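You operate a simulated robot arm through the tools that you are given. There is no shell and no other tool.

You are at the controls of a simulated robot arm. One attempt, no reset.

JOB
Seal the blue bag at the heat and time printed on it.
Fine: set both dials, shut the lid, start, wait for the end and open the lid again.

It is judged by the outcome, as a careful person would: the job done as asked, and still so three seconds after it is handed in. It fails if anything else is knocked over, pushed out of place, dropped, spilled or broken. A push-on lid holds only when it is set on centred and level and pressed home; a screw cap is set on level and turned clockwise until tight.

ROBOT AND FRAMES
A 7-joint arm with a two-finger gripper, fixed in place. Base frame: the origin is at the foot of the arm, x ahead of it, y to its left, z up. Units: m, degrees, N and s.
With the tool pointing down near the work surface it reaches from about 0.1 to 0.74 m from the base axis. Its first joint turns from -166.0 to 166.0 degrees. Payload 2.45 kg.
Tool frame: the origin (TCP) lies between the finger pads and is the grasp point; the fingertips stand 0.027 m ahead of it; z points along the fingers, y is the line along which they close. The gripper opens to 0.08 m. The gripper's body begins 0.054 m behind the TCP.
Orientation is that of the tool frame in the base frame, as a unit quaternion [w, x, y, z]. With the fingers straight down and closing along the base's y, the tool's x points along the base's -x, its y along +y and its z along -z.

CONTROLS
- The arm moves only by the tool arm_command. Its argument "rows" is text: rows parted by semicolons, each of 6 numbers parted by spaces: the shift along the tool's x, y, z in units of 20 mm (1.0 is 20 mm), then the turn, a rotation vector about the tool's x, y, z in units of 5 degrees (1.0 is 5 degrees). In form: tx ty tz wx wy wz; .... A call has 1 to 20 rows; each row shifts and turns the commanded pose from where the row before left it, along the tool's axes as they then stand. "gripper" is the closure, from 0 (fully open) to 1 (shut), set as the call begins (left out, the last holds). A call with a number of a shift or a turn outside -1 to 1 is refused whole. A row lasts 0.2 s, in which the tool goes at most 0.05 m and 8.6 degrees; a call with a longer step from one row to the next is refused whole, and so is a gripper value outside its range. A pose out of reach is approached as far as the arm can. The call stops where the force on the tool passes 40 N (or 10 N more than at its start, if that is more) or the arm is blocked; 0.2 s more then pass. Each finger travels about 0.153 m/s and halts on what it meets, pressing with about 35 N; the grip force reading is that of the motor and also rises with nothing between the fingers. The clock runs only during rows and for 0.2 s after the last one: add rows that do not move to give the fingers time. It gives the time, the measured TCP pose, the force on the tool (base axes), the opening and the grip force at its end, in the units of the frame above (readings bear some noise), with the torque about the TCP (base axes, N m) and any sound that the robot's microphone picked up.
- Cameras (640 x 400 px; columns grow to the right, rows downward): "scene" is fixed at [0.2194, 0.5007, 1.5268]; the picture's right is [-0.78, -0.63, 0.00], its down [-0.17, 0.21, -0.96] and it looks along [0.60, -0.75, -0.27] (base axes); focal length 257 px, centre (320, 200). "wrist" rides on the gripper at [0.063, 0.012, -0.079] in the tool frame; the picture's right is [-0.19, 0.98, 0.00], its down [-0.72, -0.14, -0.68] and it looks along [-0.67, -0.13, 0.73] (tool axes); focal length 226 px, centre (320, 200). There is no depth. A picture from a camera that has moved, and an enlarged one, comes with that camera's place and axes in the base frame and with its lens.
- get_image(camera): a new picture of that camera. It takes no simulated time.
- lift_body(by): slides the trunk up (or, below 0, down) by that many m; the arm rides with it, the base frame stays. It gives what a move gives, with no picture.
- zoom(camera, box): a new picture of the part [left, top, right, bottom] of that camera's present view, enlarged. It takes no simulated time.
- finish_job(): hands the job in; it is judged then, once.

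Places have to be worked out from the pictures, the camera data and where the tool is seen. Open the gripper and draw the arm clear of the work before you hand the job in, unless the task says otherwise.

The tools are called after "Call:" as name(argument=value, ...) on one line, values as JSON. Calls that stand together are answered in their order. arm_command: Moves the arm, as the interface text tells. Its arguments: {"type":"object","properties":{"rows":{"type":"string"},"gripper":{"type":"number"}},"required":["rows"]} The other tools are called the same way: lift_body (by) slides the trunk up or down; get_image (camera) takes a picture; zoom (camera, box) takes an enlarged picture of a part of a camera's view; finish_job () hands the job in.

At the start:

```text
clock: 0.0
ee_pos: [0.5072, -0.099, 1.5907]
orientation: [0.0, 0.0, 1.0, -0.001]
contact_force: [-0.4, 0.5, -0.4]
torque: [-0.03, 0.02, 0.0]
finger_gap: 0.0799
finger_force: 0.2
trunk travel left (down, up): [-0.425, 0.115]
```

scene: 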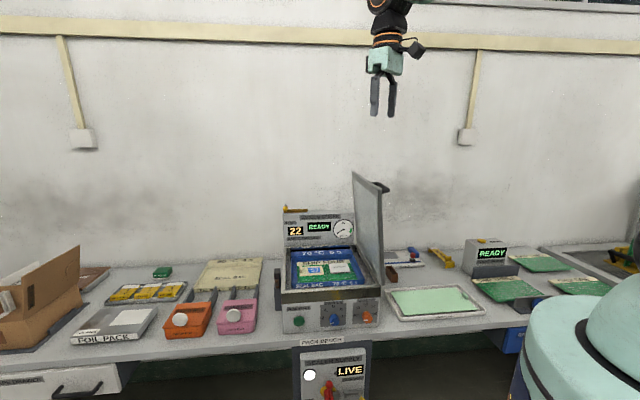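
wrist: 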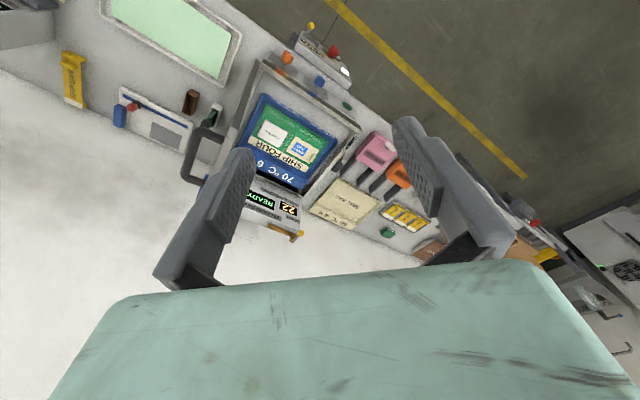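

I begin by looking closely at the sealing machine and the labels around it.

Call:
zoom(camera="scene", box=[260, 160, 400, 250])

Call:
zoom(camera="scene", box=[260, 240, 400, 340])

Call:
zoom(camera="wrist", box=[170, 50, 400, 250])

Call:
zoom(camera="scene", box=[280, 320, 400, 400])

```text
4.44 times, centred on (330, 205) of scene
camera zoom: at [0.2194, 0.5007, 1.5268], right [-0.78, -0.63, 0.0], down [-0.17, 0.21, -0.96], along [0.6, -0.75, -0.27], focal length 1141 px, centre (276, 178)
```

zoom: 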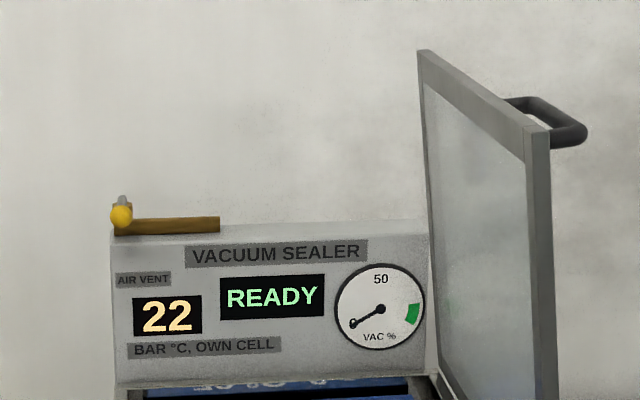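

```text
4.00 times, centred on (330, 290) of scene
camera zoom: at [0.2194, 0.5007, 1.5268], right [-0.78, -0.63, 0.0], down [-0.17, 0.21, -0.96], along [0.6, -0.75, -0.27], focal length 1027 px, centre (280, -160)
```

zoom: 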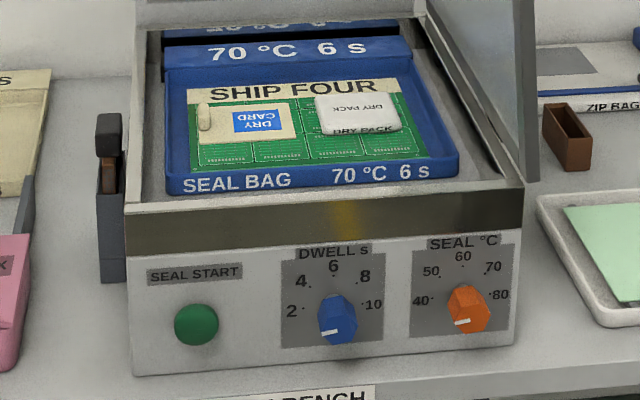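

```text
2.00 times, centred on (285, 150) of wrist
camera zoom: at [0.4433, -0.087, 1.6705], right [0.19, 0.98, 0.0], down [0.72, -0.14, 0.68], along [0.67, -0.13, -0.73], focal length 452 px, centre (390, 300)
```

zoom: 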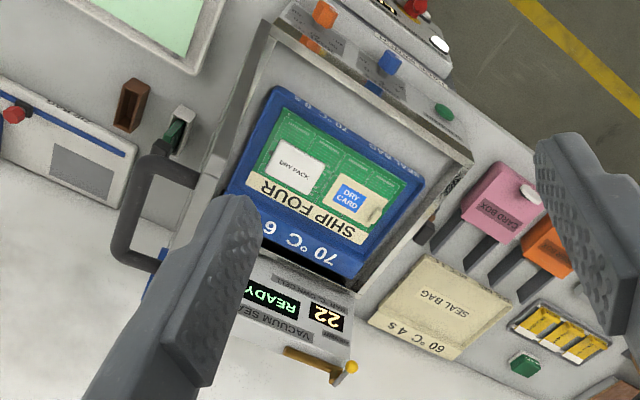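

```text
5.00 times, centred on (340, 360) of scene
camera zoom: at [0.2194, 0.5007, 1.5268], right [-0.78, -0.63, 0.0], down [-0.17, 0.21, -0.96], along [0.6, -0.75, -0.27], focal length 1284 px, centre (220, -600)
```

zoom: 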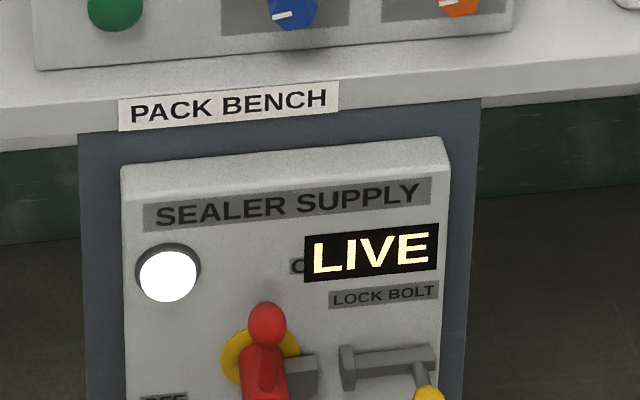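

The blue bag reads 70 °C and 6 s; the dials appear to rest at 2 s and 40 °C. I look at more details: lid handle, left-side lever, and the robot's own body.

Call:
zoom(camera="scene", box=[265, 255, 335, 340])

Call:
zoom(camera="scene", box=[340, 165, 440, 300])

Call:
zoom(camera="scene", box=[380, 200, 640, 400])

Call:
zoom(camera="scene", box=[310, 290, 390, 335])

Call:
zoom(camera="scene", box=[140, 240, 290, 345])

```text
4.71 times, centred on (300, 298) of scene
camera zoom: at [0.2194, 0.5007, 1.5268], right [-0.78, -0.63, 0.0], down [-0.17, 0.21, -0.96], along [0.6, -0.75, -0.27], focal length 1208 px, centre (414, -259)
```

zoom: 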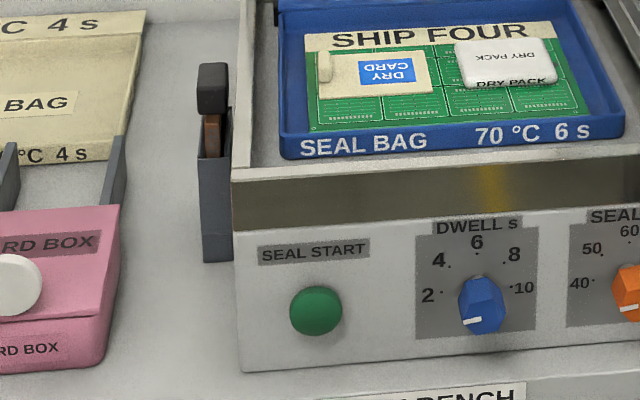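

```text
2.96 times, centred on (390, 232) of scene
camera zoom: at [0.2194, 0.5007, 1.5268], right [-0.78, -0.63, 0.0], down [-0.17, 0.21, -0.96], along [0.6, -0.75, -0.27], focal length 761 px, centre (113, 104)
```

zoom: 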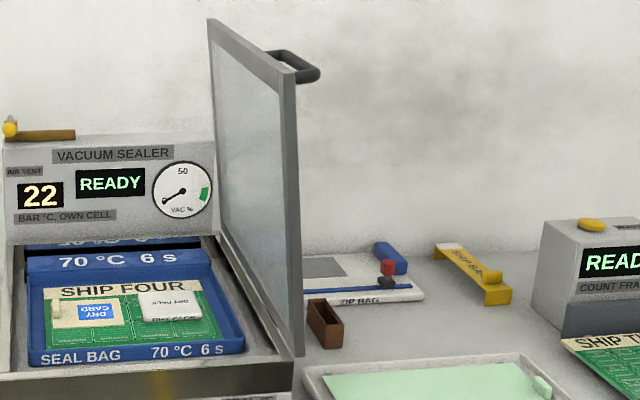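

```text
2.00 times, centred on (510, 300) of scene
camera zoom: at [0.2194, 0.5007, 1.5268], right [-0.78, -0.63, 0.0], down [-0.17, 0.21, -0.96], along [0.6, -0.75, -0.27], focal length 514 px, centre (-60, 0)
```

zoom: 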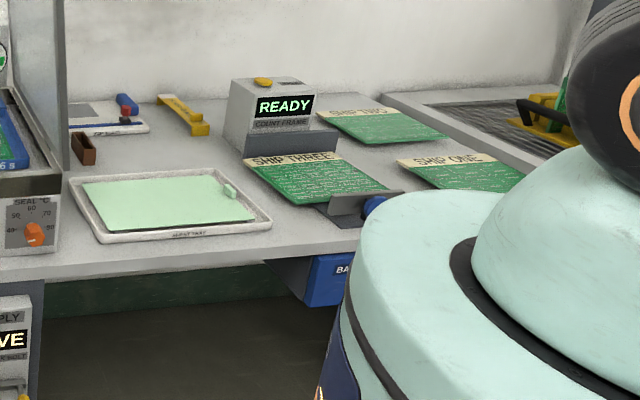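

```text
8.00 times, centred on (350, 312) of scene
camera zoom: at [0.2194, 0.5007, 1.5268], right [-0.78, -0.63, 0.0], down [-0.17, 0.21, -0.96], along [0.6, -0.75, -0.27], focal length 2054 px, centre (80, -700)
```

zoom: 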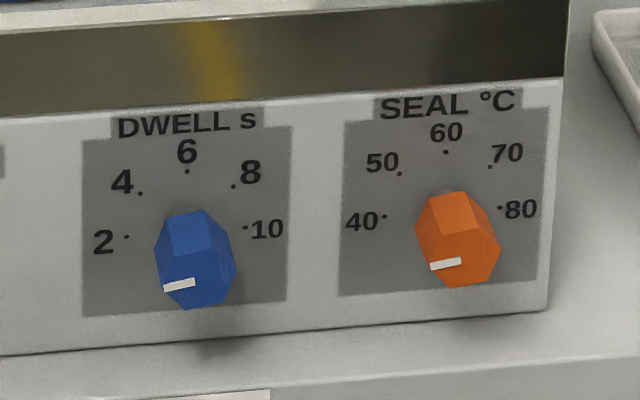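

```text
3.81 times, centred on (215, 292) of scene
camera zoom: at [0.2194, 0.5007, 1.5268], right [-0.78, -0.63, 0.0], down [-0.17, 0.21, -0.96], along [0.6, -0.75, -0.27], focal length 978 px, centre (720, -152)
```

zoom: 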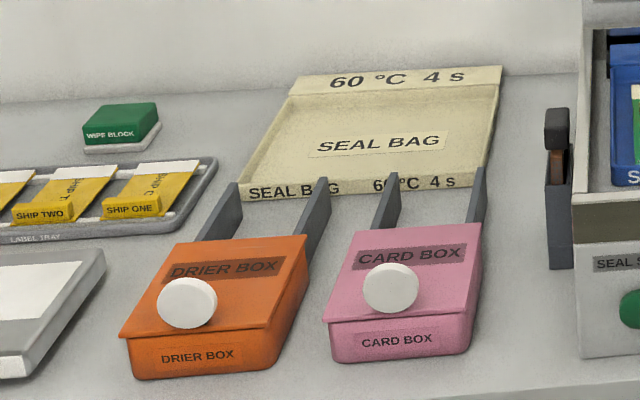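

The bench is about z=0.79, machine top ~0.97, knobs at ~0.87 with the front panel facing about (-0.66, 0.75, 0). I lower the trunk partway; the tool is about 15 cm in front of the panel and clear of the lid.

Call:
lift_body(by=-0.3)

Call:
get_image(camera="scene")

Call:
get_image(camera="wrist")

```text
clock: 3.0
ee_pos: [0.5073, -0.0993, 1.2907]
orientation: [0.0, 0.0, 1.0, 0.0]
contact_force: [0.7, 0.7, -0.4]
torque: [-0.02, 0.02, 0.0]
finger_gap: 0.0799
finger_force: 0.0
trunk travel left (down, up): [-0.125, 0.415]
```

```text
taken
```

scene: 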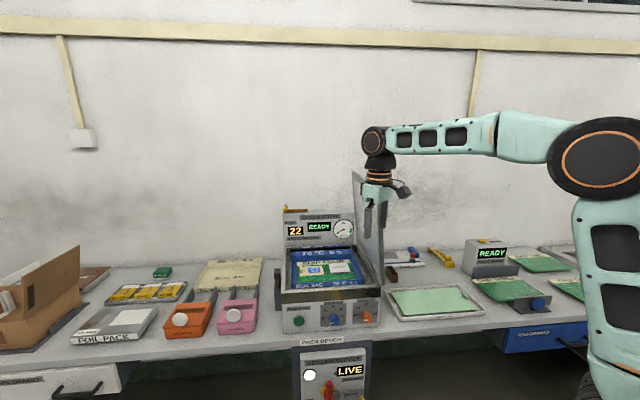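

```text
taken
camera wrist: at [0.4432, -0.0871, 1.3707], right [0.19, 0.98, 0.0], down [0.72, -0.14, 0.68], along [0.67, -0.13, -0.73], focal length 226 px, centre (320, 200)
```

wrist: 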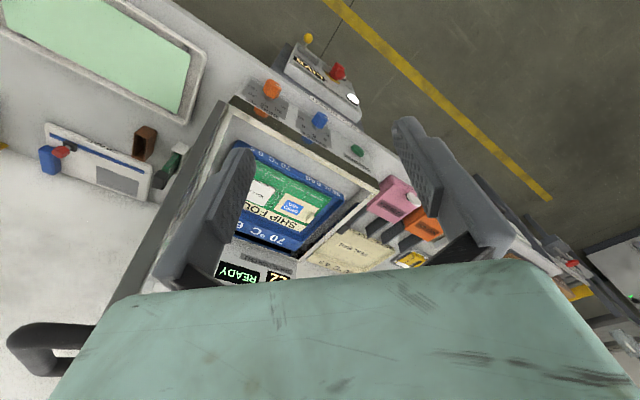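

The arm geometry is clear: upper arm vertical, forearm horizontal. I yaw the tool in place (about -131° about tool z) so that after pitching up it can face the front panel with the camera on top.

Call:
arm_command(rows="0 0 0 0 0 -1;0 0 0 0 0 -1;0 0 0 0 0 -1;0 0 0 0 0 -1;0 0 0 0 0 -1;0 0 0 0 0 -1;0 0 0 0 0 -1;0 0 0 0 0 -1;0 0 0 0 0 -1;0 0 0 0 0 -1;0 0 0 0 0 -1;0 0 0 0 0 -1;0 0 0 0 0 -1", gripper=0)

Call:
get_image(camera="scene")

```text
clock: 5.8
ee_pos: [0.5065, -0.0986, 1.2907]
orientation: [0.0, -0.538, 0.843, 0.0]
contact_force: [-0.6, -1.3, -0.5]
torque: [0.02, 0.01, 0.03]
finger_gap: 0.0802
finger_force: 0.1
trunk travel left (down, up): [-0.125, 0.415]
```

```text
taken
```

scene: 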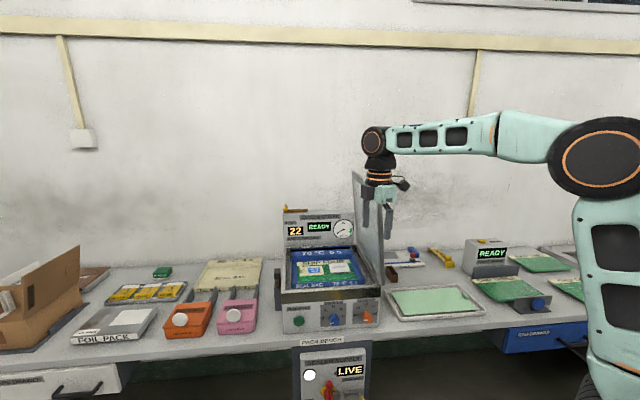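

Yaw direction is right (now +65°). I finish the yaw.

Call:
arm_command(rows="0 0 0 0 0 -1;0 0 0 0 0 -1;0 0 0 0 0 -1;0 0 0 0 0 -1;0 0 0 0 0 -1;0 0 0 0 0 -1;0 0 0 0 0 -1;0 0 0 0 0 -1;0 0 0 0 0 -1;0 0 0 0 0 -1;0 0 0 0 0 -1;0 0 0 0 0 -1;0 0 0 0 0 -1;0 0 0 0 0 -0.24")

Call:
get_image(camera="wrist")

```text
clock: 8.8
ee_pos: [0.5073, -0.0994, 1.2897]
orientation: [0.0, 0.911, -0.412, 0.001]
contact_force: [0.1, 0.2, 0.5]
torque: [0.0, 0.02, -0.01]
finger_gap: 0.0797
finger_force: 0.1
trunk travel left (down, up): [-0.125, 0.415]
```

```text
taken
camera wrist: at [0.5392, -0.1552, 1.3703], right [-0.86, -0.5, 0.0], down [-0.37, 0.63, 0.68], along [-0.34, 0.59, -0.73], focal length 226 px, centre (320, 200)
```

wrist: 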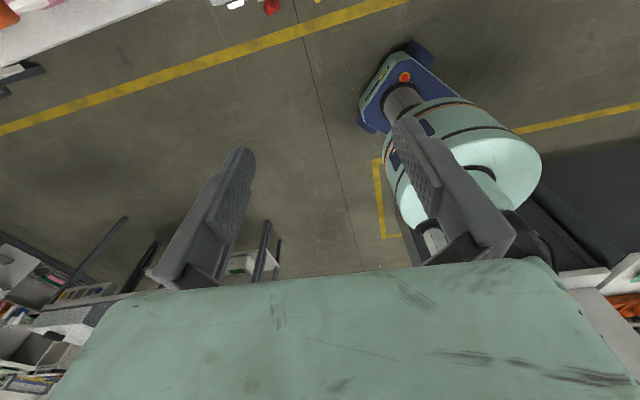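

The tool x now lies along (0.66,-0.75). Next I pitch +90° about tool y so the fingers point horizontally at the panel.

Call:
arm_command(rows="0 0 0 0 1 0;0 0 0 0 1 0;0 0 0 0 1 0;0 0 0 0 1 0;0 0 0 0 1 0;0 0 0 0 1 0;0 0 0 0 1 0;0 0 0 0 1 0;0 0 0 0 1 0")

Call:
get_image(camera="scene")

Call:
get_image(camera="wrist")

```text
clock: 11.0
ee_pos: [0.5249, -0.1017, 1.2467]
orientation: [0.17, 0.856, -0.379, 0.309]
contact_force: [0.8, -0.9, -0.5]
torque: [0.01, 0.0, -0.02]
finger_gap: 0.0797
finger_force: 0.1
trunk travel left (down, up): [-0.125, 0.415]
stopped in row 9: the arm was blocked; the commanded pose is now the measured one
```

```text
taken
```

scene: 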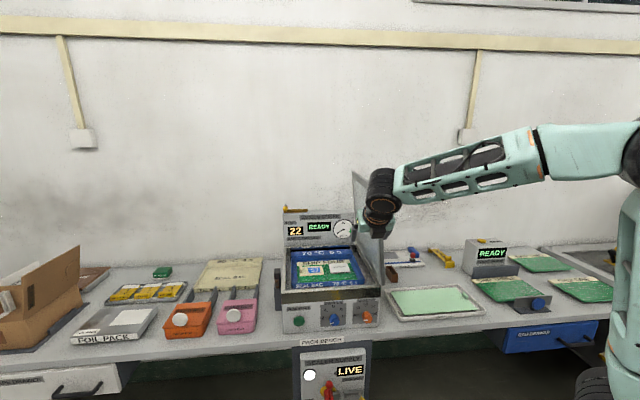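

```text
taken
camera wrist: at [0.5151, -0.1035, 1.3484], right [-0.84, -0.54, -0.07], down [-0.54, 0.84, 0.03], along [0.04, 0.06, -1.0], focal length 226 px, centre (320, 200)
```

wrist: 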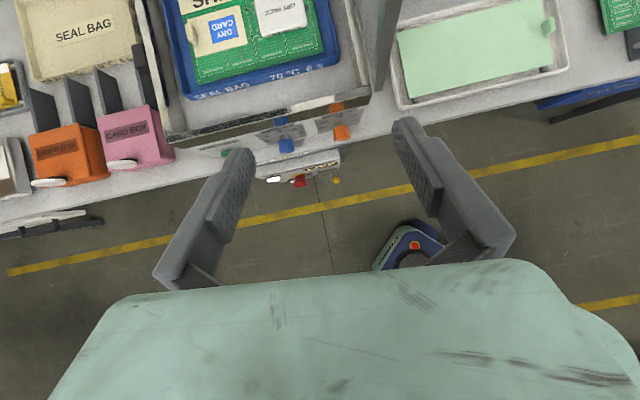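

The arm got blocked with no contact force, so it's likely a joint limit. I look at the arm's posture more closely before choosing another wrist arrangement.

Call:
zoom(camera="scene", box=[330, 100, 640, 294])

```text
2.06 times, centred on (485, 197) of scene
camera zoom: at [0.2194, 0.5007, 1.5268], right [-0.78, -0.63, 0.0], down [-0.17, 0.21, -0.96], along [0.6, -0.75, -0.27], focal length 530 px, centre (-20, 206)
```

zoom: 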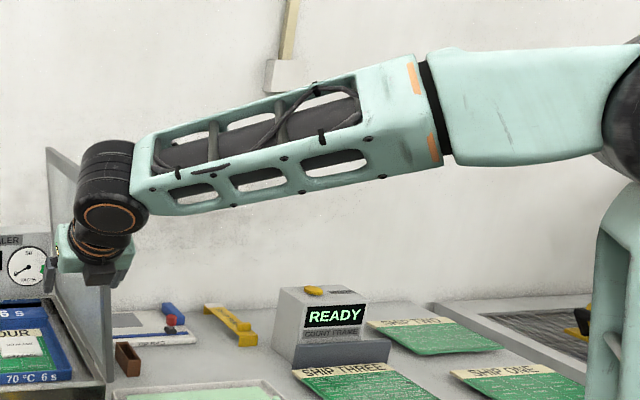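

The forearm's roll suggests the last wrist joint was near its limit. I turn the tool back +60° about its own axis to free it, then check.

Call:
arm_command(rows="0 0 0 0 0 1;0 0 0 0 0 1;0 0 0 0 0 1;0 0 0 0 0 1;0 0 0 0 0 1;0 0 0 0 0 1;0 0 0 0 0 1;0 0 0 0 0 1;0 0 0 0 0 1;0 0 0 0 0 1;0 0 0 0 0 1;0 0 0 0 0 1")

Call:
zoom(camera="scene", box=[330, 100, 640, 294])

```text
clock: 13.6
ee_pos: [0.5241, -0.1014, 1.2468]
orientation: [0.006, -0.553, 0.755, -0.353]
contact_force: [1.1, 0.3, -0.8]
torque: [-0.02, -0.03, 0.01]
finger_gap: 0.08
finger_force: 0.0
trunk travel left (down, up): [-0.125, 0.415]
```

```text
2.06 times, centred on (485, 197) of scene
camera zoom: at [0.2194, 0.5007, 1.5268], right [-0.78, -0.63, 0.0], down [-0.17, 0.21, -0.96], along [0.6, -0.75, -0.27], focal length 530 px, centre (-20, 206)
```

zoom: 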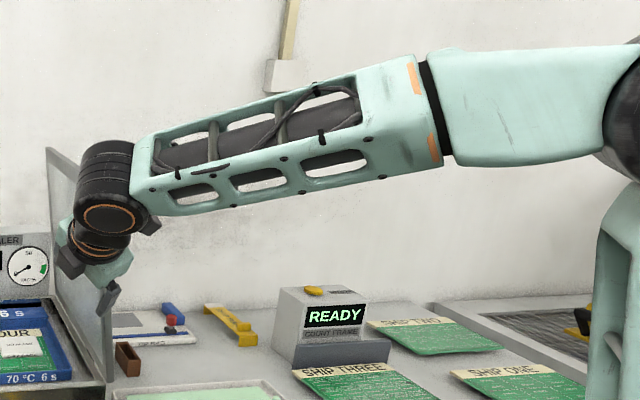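

That worked without moving the TCP. I now pitch the remaining 48.8° about the horizontal right-hand axis (tool components 0.867, 0.5).

Call:
arm_command(rows="0 0 0 0.867 0.5 0;0 0 0 0.867 0.5 0;0 0 0 0.867 0.5 0;0 0 0 0.867 0.5 0;0 0 0 0.867 0.5 0;0 0 0 0.867 0.5 0")

Call:
get_image(camera="scene")

```text
clock: 15.0
ee_pos: [0.5244, -0.0998, 1.2428]
orientation: [0.031, -0.49, 0.649, -0.581]
contact_force: [0.0, -0.6, 0.1]
torque: [0.0, 0.0, -0.03]
finger_gap: 0.08
finger_force: 0.0
trunk travel left (down, up): [-0.125, 0.415]
```

```text
taken
```

scene: 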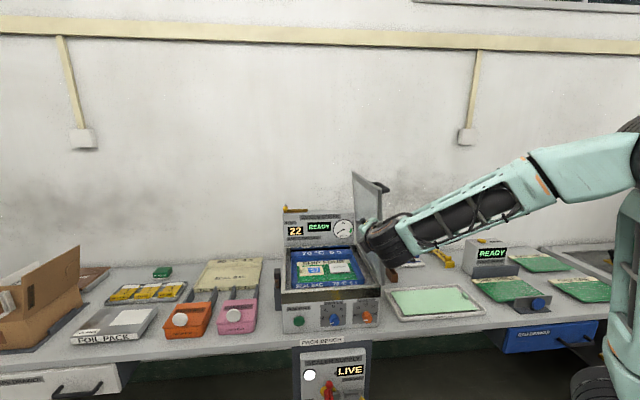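

Good, the pitch is now about 71°. I finish the remaining ~19°.

Call:
arm_command(rows="0 0 0 0.867 0.5 0;0 0 0 0.867 0.5 0;0 0 0 0.867 0.5 0;0 0 0 0.66 0.38 0")

Call:
get_image(camera="scene")

Call:
get_image(camera="wrist")

```text
clock: 16.0
ee_pos: [0.5211, -0.0995, 1.248]
orientation: [-0.051, 0.426, -0.562, 0.707]
contact_force: [-0.2, 0.2, 0.3]
torque: [0.02, 0.02, -0.01]
finger_gap: 0.0802
finger_force: 0.0
trunk travel left (down, up): [-0.125, 0.415]
```

```text
taken
```

scene: 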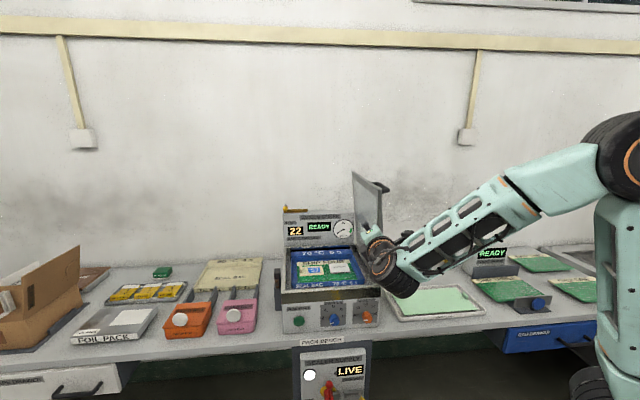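

```text
taken
camera wrist: at [0.4239, -0.0804, 1.2734], right [-0.28, -0.25, -0.93], down [0.06, 0.96, -0.28], along [0.96, -0.13, -0.25], focal length 226 px, centre (320, 200)
```

wrist: 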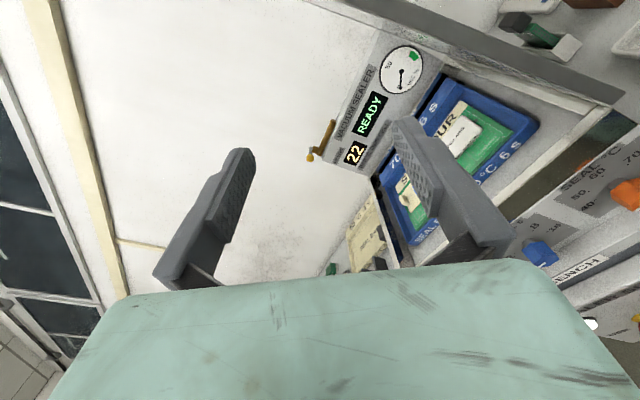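

The tool is now horizontal along the panel normal, camera to the upper right. I lower the trunk fully, then descend with the arm in front of the panel.

Call:
lift_body(by=-0.12)

Call:
arm_command(rows="-0.545 0.838 0 0 0 0;-0.545 0.838 0 0 0 0;-0.545 0.838 0 0 0 0;-0.545 0.838 0 0 0 0;-0.545 0.838 0 0 0 0;-0.545 0.838 0 0 0 0;-0.545 0.838 0 0 0 0;-0.545 0.838 0 0 0 0;-0.545 0.838 0 0 0 0")

Call:
get_image(camera="wrist")

Call:
get_image(camera="scene")

```text
clock: 17.5
ee_pos: [0.5219, -0.0999, 1.1286]
orientation: [-0.05, 0.426, -0.563, 0.707]
contact_force: [0.6, -0.8, 0.7]
torque: [-0.01, 0.0, 0.01]
finger_gap: 0.0801
finger_force: 0.0
trunk travel left (down, up): [-0.005, 0.535]
```

```text
clock: 19.5
ee_pos: [0.523, -0.1022, 0.9478]
orientation: [-0.05, 0.426, -0.562, 0.707]
contact_force: [0.4, 0.4, -0.3]
torque: [-0.01, -0.01, 0.04]
finger_gap: 0.0798
finger_force: 0.0
trunk travel left (down, up): [-0.005, 0.535]
```

```text
taken
camera wrist: at [0.4247, -0.0818, 0.9724], right [-0.28, -0.25, -0.93], down [0.06, 0.96, -0.28], along [0.96, -0.13, -0.25], focal length 226 px, centre (320, 200)
```

wrist: 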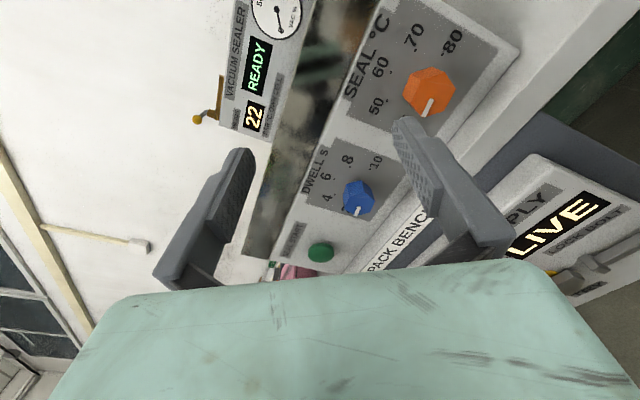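

```text
taken
```

scene: 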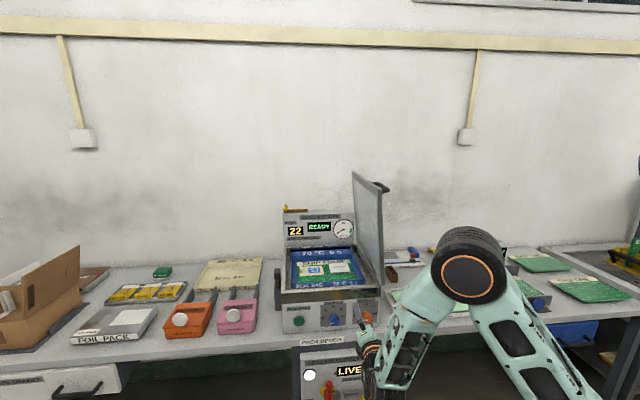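

The knobs are now in the wrist view; I zoom on them to refine position, size and pointer angle.

Call:
zoom(camera="wrist", box=[340, 40, 500, 140])

Call:
zoom(camera="wrist", box=[290, 130, 418, 240])

```text
4.00 times, centred on (420, 90) of wrist
camera zoom: at [0.4247, -0.0818, 0.9724], right [-0.28, -0.25, -0.93], down [0.06, 0.96, -0.28], along [0.96, -0.13, -0.25], focal length 904 px, centre (-80, 640)
```

zoom: 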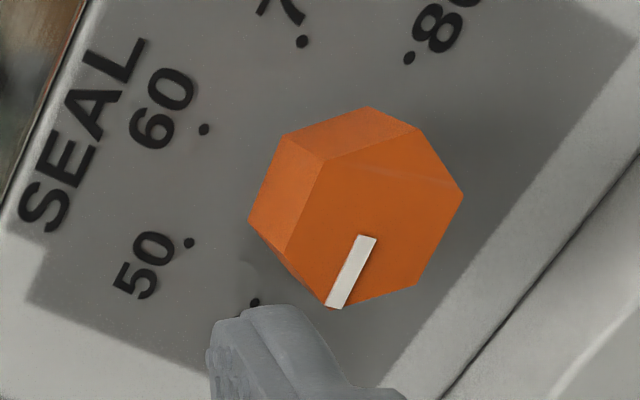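

```text
3.64 times, centred on (354, 185) of wrist
camera zoom: at [0.4247, -0.0818, 0.9724], right [-0.28, -0.25, -0.93], down [0.06, 0.96, -0.28], along [0.96, -0.13, -0.25], focal length 822 px, centre (196, 254)
```

zoom: 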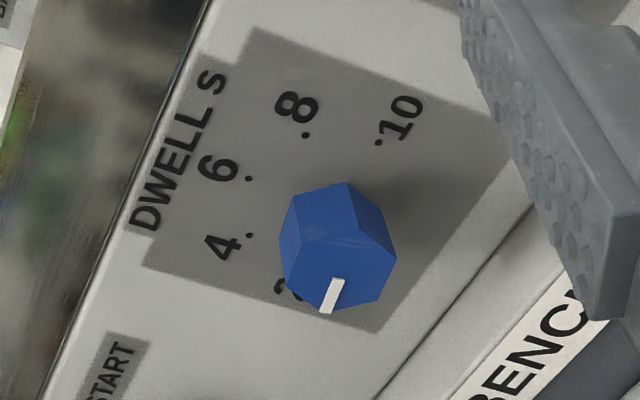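

Triangulation now gives: the machine is turned 45° (panel normal D=(0.707,-0.707,0)), dial scale is ±100° with 50° per division, blue dial centre near (r=-0.372, z=0.870), orange near (r=-0.254, z=0.870), pointers at 2 s and 40 °C. I square the tool to the panel and roll it -37° to match the knob's flats.

Call:
arm_command(rows="0 0 0 0.402 -0.618 0.004;0 0 0 0 0 -1;0 0 0 0 0 -1;0 0 0 0 0 -1;0 0 0 0 0 -1;0 0 0 0 0 -1;0 0 0 0 0 -1;0 0 0 0 0 -1;0 0 0 0 0 -0.39;0 0 0 0 0 0")

Call:
get_image(camera="wrist")

```text
clock: 21.7
ee_pos: [0.5222, -0.1005, 0.9486]
orientation: [0.154, 0.595, -0.378, 0.692]
contact_force: [0.9, 0.3, 0.2]
torque: [0.03, 0.03, -0.02]
finger_gap: 0.0801
finger_force: 0.1
trunk travel left (down, up): [-0.005, 0.535]
```

```text
taken
camera wrist: at [0.4417, -0.0691, 1.004], right [-0.6, -0.61, -0.52], down [-0.21, 0.75, -0.63], along [0.77, -0.27, -0.58], focal length 226 px, centre (320, 200)
```

wrist: 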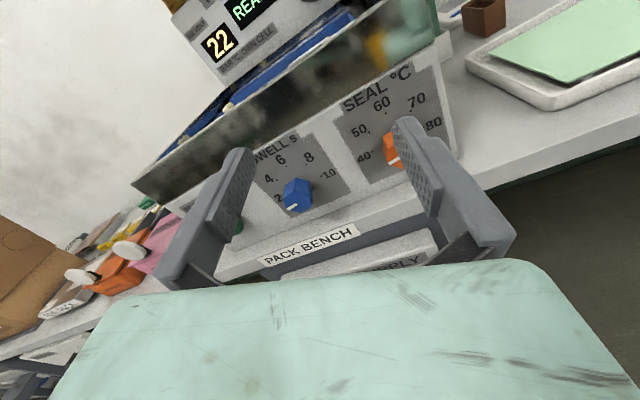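

Orientation is exactly as intended. I zoom on the blue dial to cross-check its centre and depth.

Call:
zoom(camera="wrist", box=[240, 130, 360, 220])

Call:
zoom(camera="wrist", box=[335, 60, 460, 200])

```text
4.44 times, centred on (300, 175) of wrist
camera zoom: at [0.4417, -0.0691, 1.004], right [-0.6, -0.61, -0.52], down [-0.21, 0.75, -0.63], along [0.77, -0.27, -0.58], focal length 1005 px, centre (409, 311)
```

zoom: 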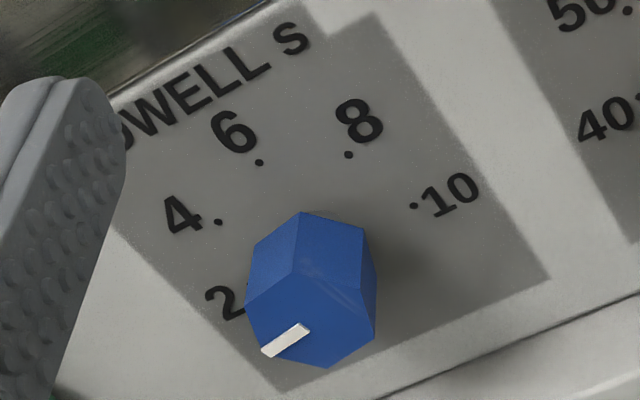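

```text
2.86 times, centred on (398, 130) of wrist
camera zoom: at [0.4417, -0.0691, 1.004], right [-0.6, -0.61, -0.52], down [-0.21, 0.75, -0.63], along [0.77, -0.27, -0.58], focal length 646 px, centre (99, 400)
```

zoom: 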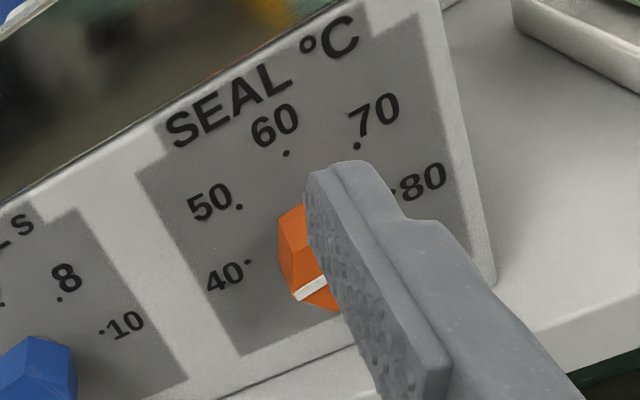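

Estimates agree: blue dial centre r≈-0.373, z≈0.8695, panel plane d≈0.577, knob face d≈0.538. I move to a pre-grasp at d=0.47 in line with the blue knob.

Call:
arm_command(rows="-0.833 -0.36 0.2475 0 0 0;-0.833 -0.36 0.2475 0 0 0;-0.833 -0.36 0.2475 0 0 0;-0.833 -0.36 0.2475 0 0 0;-0.833 -0.36 0.2475 0 0 0;-0.833 -0.36 0.2475 0 0 0;0 0 0 0 0 0")

Call:
get_image(camera="wrist")

Call:
get_image(camera="scene")

```text
clock: 23.3
ee_pos: [0.5961, -0.0702, 0.8686]
orientation: [0.154, 0.595, -0.38, 0.692]
contact_force: [-0.3, 0.1, 0.3]
torque: [-0.01, 0.02, 0.01]
finger_gap: 0.0798
finger_force: 0.1
trunk travel left (down, up): [-0.005, 0.535]
```

```text
taken
camera wrist: at [0.5154, -0.0376, 0.9244], right [-0.6, -0.61, -0.52], down [-0.21, 0.75, -0.63], along [0.77, -0.27, -0.58], focal length 226 px, centre (320, 200)
```

wrist: 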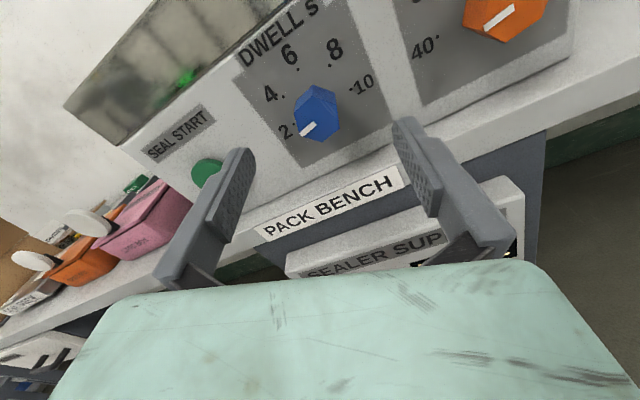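

```text
taken
```

scene: 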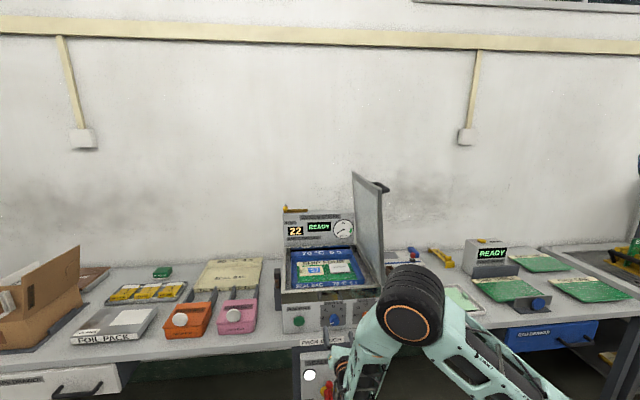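

The knob face appears right at the predicted tool-axis pixel (320,121). I zoom to verify before advancing.

Call:
zoom(camera="wrist", box=[270, 70, 370, 170])

```text
4.00 times, centred on (320, 120) of wrist
camera zoom: at [0.5154, -0.0376, 0.9244], right [-0.6, -0.61, -0.52], down [-0.21, 0.75, -0.63], along [0.77, -0.27, -0.58], focal length 904 px, centre (320, 520)
```

zoom: 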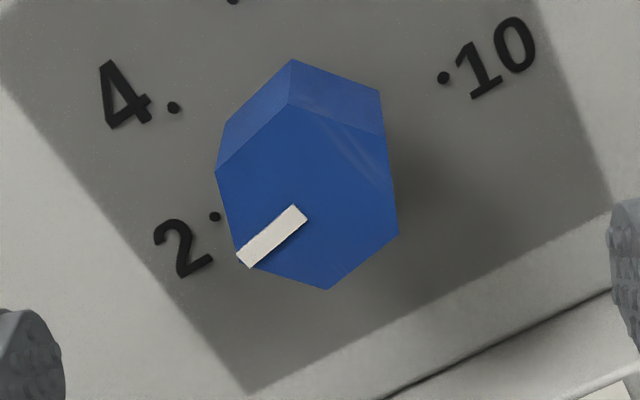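

The face centre is ~2 mm to the tool's -y; flats line up with the fingers. I correct that and advance 66 mm so the fingers straddle the knob, still open.

Call:
arm_command(rows="0 -0.1 0.55 0 0 0;0 0 0.55 0 0 0;0 0 0.55 0 0 0;0 0 0.55 0 0 0;0 0 0.55 0 0 0;0 0 0.55 0 0 0;0 0 0 0 0 0")

Call:
get_image(camera="wrist")

```text
clock: 24.9
ee_pos: [0.6448, -0.1163, 0.8713]
orientation: [0.154, 0.595, -0.378, 0.692]
contact_force: [-0.2, -0.3, 0.3]
torque: [-0.02, 0.04, 0.01]
finger_gap: 0.0799
finger_force: 0.1
trunk travel left (down, up): [-0.005, 0.535]
```

```text
taken
camera wrist: at [0.5641, -0.0839, 0.9261], right [-0.6, -0.61, -0.52], down [-0.21, 0.75, -0.63], along [0.77, -0.27, -0.58], focal length 226 px, centre (320, 200)
```

wrist: 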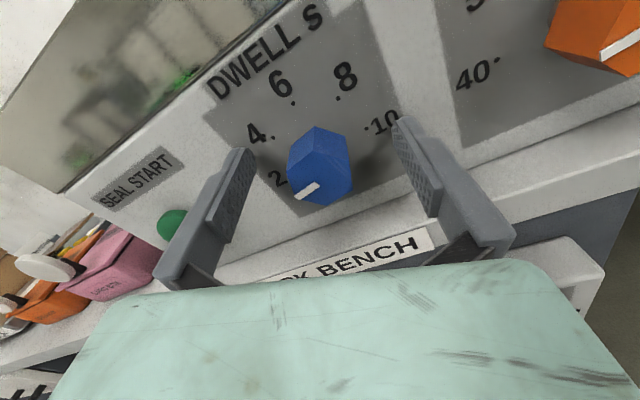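

The knob face is ~7 mm ahead of the TCP and centred. I advance 6 mm more and close the fingers on the flats.

Call:
arm_command(rows="0 0 0.3 0 0 0;0 0 0 0 0 0")

Call:
arm_command(rows="0 0 0 0 0 0;0 0 0 0 0 0;0 0 0 0 0 0", gripper=1)

Call:
get_image(camera="wrist")

```text
clock: 25.5
ee_pos: [0.6457, -0.12, 0.87]
orientation: [0.154, 0.595, -0.379, 0.692]
contact_force: [-16.5, 9.3, 0.0]
torque: [0.21, 0.29, -0.7]
finger_gap: 0.0783
finger_force: 0.1
trunk travel left (down, up): [-0.005, 0.535]
```

```text
clock: 26.3
ee_pos: [0.6506, -0.121, 0.8713]
orientation: [0.154, 0.594, -0.38, 0.692]
contact_force: [15.1, -6.7, 5.5]
torque: [0.04, 0.0, 0.08]
finger_gap: 0.0335
finger_force: 45.2
trunk travel left (down, up): [-0.005, 0.535]
```

```text
taken
camera wrist: at [0.5693, -0.0889, 0.9261], right [-0.6, -0.61, -0.52], down [-0.21, 0.75, -0.63], along [0.77, -0.27, -0.58], focal length 226 px, centre (320, 200)
```

wrist: 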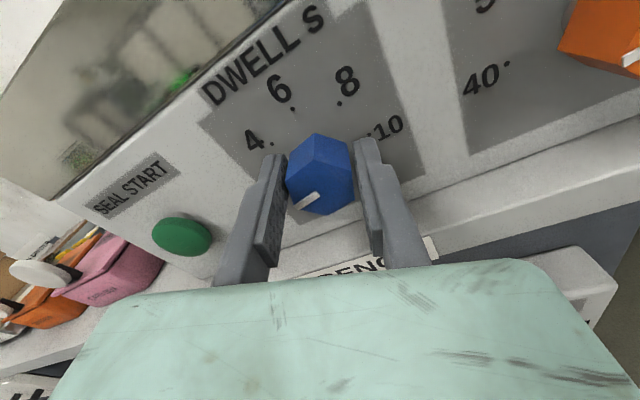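

The fingertip brushed the panel on that last 6 mm. I release, back off 5 mm and grip again so nothing rubs while turning.

Call:
arm_command(rows="0 0 0 0 0 0;0 0 -0.25 0 0 0;0 0 0 0 0 0", gripper=0.3)

Call:
arm_command(rows="0 0 0 0 0 0;0 0 0 0 0 0;0 0 0 0 0 0", gripper=1)

```text
clock: 27.1
ee_pos: [0.646, -0.1181, 0.8709]
orientation: [0.154, 0.595, -0.379, 0.692]
contact_force: [-0.5, -0.4, 0.4]
torque: [-0.01, 0.03, -0.01]
finger_gap: 0.0559
finger_force: 0.0
trunk travel left (down, up): [-0.005, 0.535]
```

```text
clock: 27.9
ee_pos: [0.6446, -0.1172, 0.8703]
orientation: [0.154, 0.595, -0.379, 0.692]
contact_force: [5.1, 2.0, 2.9]
torque: [0.22, 0.24, -0.24]
finger_gap: 0.0334
finger_force: 45.2
trunk travel left (down, up): [-0.005, 0.535]
```

Grip is good (gap 33.4 mm, low side load). I turn clockwise 50° first and check.

Call:
arm_command(rows="0 0 0 0 0 1;0 0 0 0 0 1;0 0 0 0 0 1;0 0 0 0 0 1;0 0 0 0 0 1;0 0 0 0 0 1;0 0 0 0 0 1;0 0 0 0 0 1;0 0 0 0 0 1;0 0 0 0 0 1")

Call:
get_image(camera="wrist")

Call:
zoom(camera="scene", box=[270, 260, 430, 360])

```text
clock: 30.1
ee_pos: [0.6444, -0.1197, 0.8692]
orientation: [-0.152, 0.379, -0.597, 0.691]
contact_force: [-4.4, -9.9, -3.4]
torque: [0.19, 0.25, -1.03]
finger_gap: 0.0334
finger_force: 44.7
trunk travel left (down, up): [-0.005, 0.535]
```

```text
taken
camera wrist: at [0.5426, -0.1073, 0.8794], right [-0.11, -0.11, -0.99], down [0.03, 0.99, -0.11], along [0.99, -0.04, -0.1], focal length 226 px, centre (320, 200)
```

wrist: 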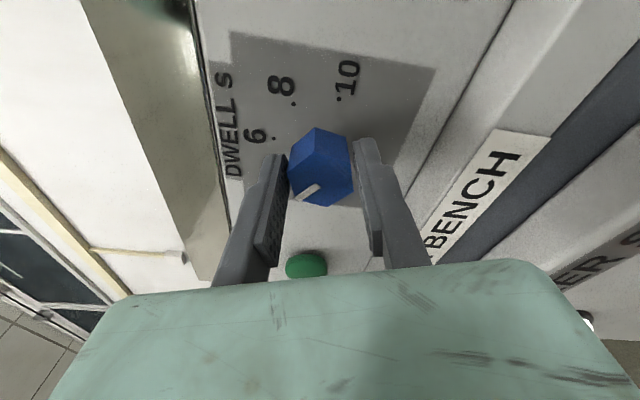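

```text
4.00 times, centred on (350, 310) of scene
camera zoom: at [0.2194, 0.5007, 1.5268], right [-0.78, -0.63, 0.0], down [-0.17, 0.21, -0.96], along [0.6, -0.75, -0.27], focal length 1027 px, centre (200, -240)
```

zoom: 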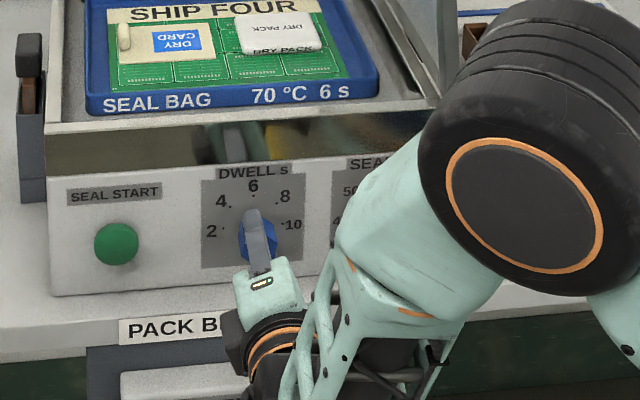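

The knob turns with the gripper. I turn the remaining 50°.

Call:
arm_command(rows="0 0 0 0 0 1;0 0 0 0 0 1;0 0 0 0 0 1;0 0 0 0 0 1;0 0 0 0 0 1;0 0 0 0 0 1;0 0 0 0 0 1;0 0 0 0 0 1;0 0 0 0 0 1;0 0 0 0 0 1;0 0 0 0 0 0")

Call:
get_image(camera="wrist")

Call:
get_image(camera="scene")

```text
clock: 32.5
ee_pos: [0.6492, -0.1121, 0.8701]
orientation: [0.434, -0.094, 0.699, -0.56]
contact_force: [27.7, 9.3, -13.6]
torque: [0.19, 0.01, 1.14]
finger_gap: 0.0293
finger_force: 44.8
trunk travel left (down, up): [-0.005, 0.535]
```

```text
taken
camera wrist: at [0.5581, -0.0926, 0.828], right [0.47, 0.47, -0.75], down [-0.1, 0.87, 0.48], along [0.88, -0.15, 0.45], focal length 226 px, centre (320, 200)
```

wrist: 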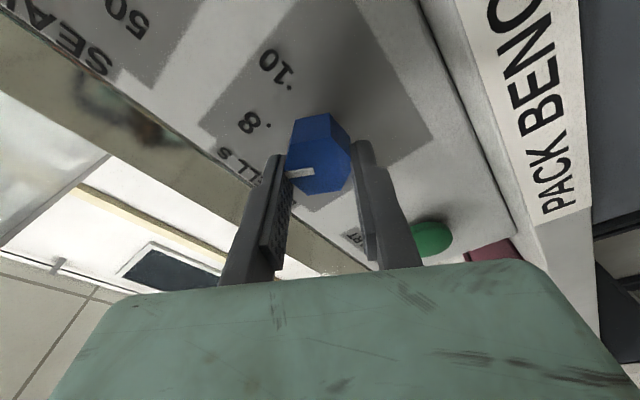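

```text
taken
```

scene: 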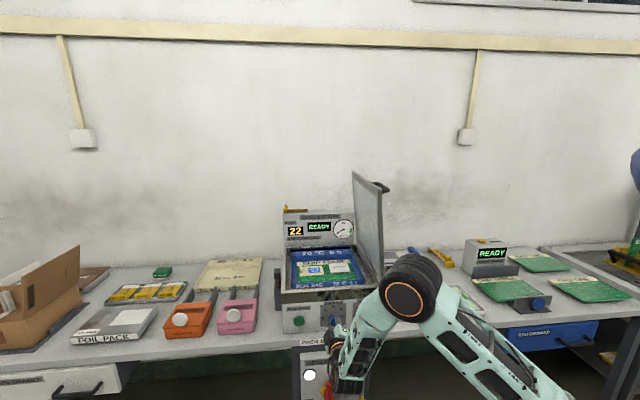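

The gap dropped to 29 mm and the TCP shifted ~7 mm left, so the fingers slipped on the knob. I zoom to see where the pointer is.

Call:
zoom(camera="wrist", box=[220, 40, 400, 220])

Call:
zoom(camera="scene", box=[290, 280, 400, 360])

```text
2.22 times, centred on (310, 130) of wrist
camera zoom: at [0.5581, -0.0926, 0.828], right [0.47, 0.47, -0.75], down [-0.1, 0.87, 0.48], along [0.88, -0.15, 0.45], focal length 502 px, centre (342, 356)
```

zoom: 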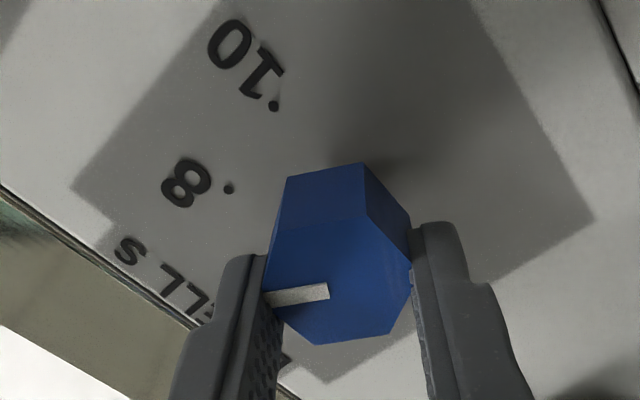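

```text
5.00 times, centred on (345, 320) of scene
camera zoom: at [0.2194, 0.5007, 1.5268], right [-0.78, -0.63, 0.0], down [-0.17, 0.21, -0.96], along [0.6, -0.75, -0.27], focal length 1284 px, centre (195, -400)
```

zoom: 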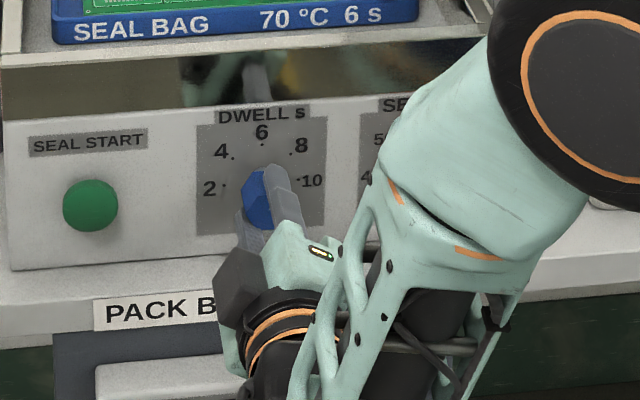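

The pointer now sits near +32° (about 7.3 s), past 6, and the knob is ~5 mm off the pads' middle. I release to relax the side load and look again.

Call:
arm_command(rows="0 0 0 0 0 0;0 0 0 0 0 0;0 0 0 0 0 0", gripper=0.2)

Call:
zoom(camera="wrist", box=[220, 40, 400, 220])

Call:
zoom(camera="scene", box=[290, 280, 400, 360])

```text
clock: 33.3
ee_pos: [0.6447, -0.1163, 0.8714]
orientation: [0.431, -0.093, 0.699, -0.562]
contact_force: [0.0, -0.2, 0.1]
torque: [-0.01, -0.03, -0.01]
finger_gap: 0.064
finger_force: 0.1
trunk travel left (down, up): [-0.005, 0.535]
```

```text
2.22 times, centred on (310, 130) of wrist
camera zoom: at [0.5538, -0.0957, 0.8282], right [0.47, 0.46, -0.75], down [-0.09, 0.87, 0.48], along [0.88, -0.15, 0.45], focal length 502 px, centre (342, 356)
```

zoom: 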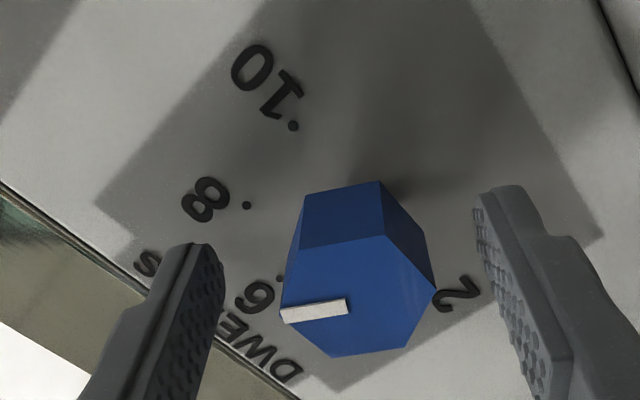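

```text
5.00 times, centred on (345, 320) of scene
camera zoom: at [0.2194, 0.5007, 1.5268], right [-0.78, -0.63, 0.0], down [-0.17, 0.21, -0.96], along [0.6, -0.75, -0.27], focal length 1284 px, centre (195, -400)
```

zoom: 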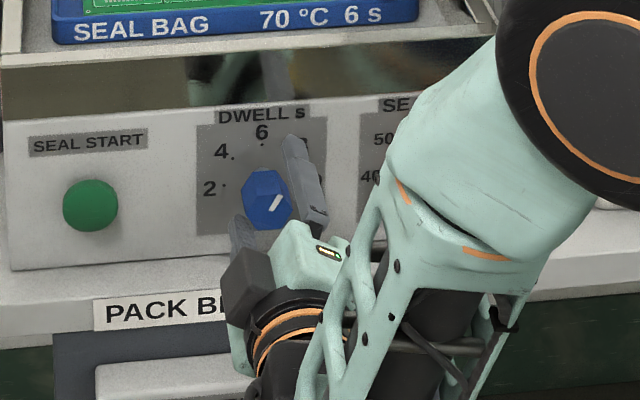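

Released, the tool is back on the knob's axis and the pointer is at about +30° (≈7.2 s), so it must go back ~30°. I roll the open fingers -30° to match the flats, then look.

Call:
arm_command(rows="0 0 0 0 0 -1;0 0 0 0 0 -1;0 0 0 0 0 -1;0 0 0 0 0 -1;0 0 0 0 0 -1;0 0 0 0 0 -1;0 0 0 0 0 0")

Call:
zoom(camera="wrist", box=[220, 80, 420, 240])

```text
clock: 34.9
ee_pos: [0.6442, -0.1141, 0.8701]
orientation: [-0.27, 0.271, -0.651, 0.656]
contact_force: [-0.9, -0.2, 0.5]
torque: [-0.01, -0.02, -0.04]
finger_gap: 0.0641
finger_force: 0.0
trunk travel left (down, up): [-0.005, 0.535]
```

```text
2.50 times, centred on (320, 160) of wrist
camera zoom: at [0.5429, -0.1047, 0.858], right [0.14, 0.13, -0.98], down [0.02, 0.99, 0.14], along [0.99, -0.04, 0.13], focal length 565 px, centre (320, 300)
```

zoom: 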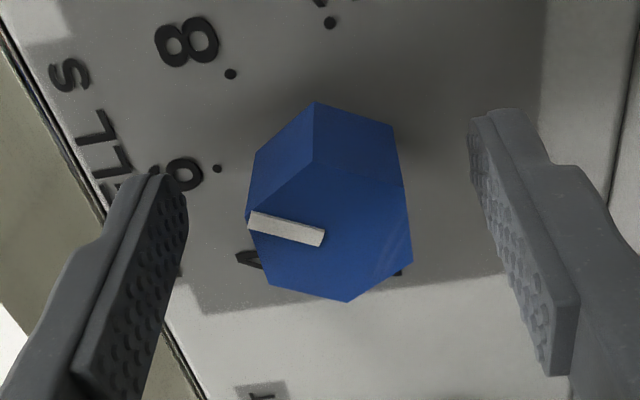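

Flats face the fingers; the knob centre sits ~2 mm toward +y. I shift 1.5 mm, grip more gently (closure 0.6) and check the load.

Call:
arm_command(rows="0 0.075 0 0 0 0;0 0 0 0 0 0")

Call:
arm_command(rows="0 0 0 0 0 0;0 0 0 0 0 0;0 0 0 0 0 0", gripper=0.6)

```text
clock: 35.5
ee_pos: [0.6452, -0.1144, 0.8684]
orientation: [-0.27, 0.271, -0.652, 0.655]
contact_force: [0.1, -0.8, 0.9]
torque: [0.0, 0.03, -0.02]
finger_gap: 0.064
finger_force: 0.0
trunk travel left (down, up): [-0.005, 0.535]
```

```text
clock: 36.3
ee_pos: [0.6453, -0.1158, 0.868]
orientation: [-0.271, 0.271, -0.652, 0.655]
contact_force: [1.0, -2.0, -4.1]
torque: [0.45, 0.42, 0.11]
finger_gap: 0.0336
finger_force: 45.3
trunk travel left (down, up): [-0.005, 0.535]
```

Gripped on the flats with little side load. I turn counter-clockwise 30° slowly.

Call:
arm_command(rows="0 0 0 0 0 -0.5;0 0 0 0 0 -0.5;0 0 0 0 0 -0.5;0 0 0 0 0 -0.5;0 0 0 0 0 -0.5;0 0 0 0 0 -0.5;0 0 0 0 0 0")

Call:
zoom(camera="wrist", box=[220, 80, 420, 240])

```text
clock: 37.9
ee_pos: [0.6451, -0.115, 0.8671]
orientation: [-0.181, 0.354, -0.611, 0.684]
contact_force: [-1.4, -1.1, -7.1]
torque: [0.56, 0.61, 0.52]
finger_gap: 0.0338
finger_force: 44.9
trunk travel left (down, up): [-0.005, 0.535]
```

```text
2.50 times, centred on (320, 160) of wrist
camera zoom: at [0.5432, -0.1059, 0.873], right [-0.05, -0.05, -1.0], down [0.04, 1.0, -0.05], along [1.0, -0.04, -0.05], focal length 565 px, centre (320, 300)
```

zoom: 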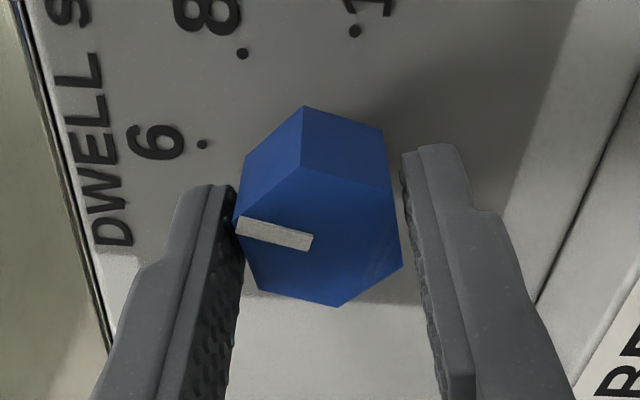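

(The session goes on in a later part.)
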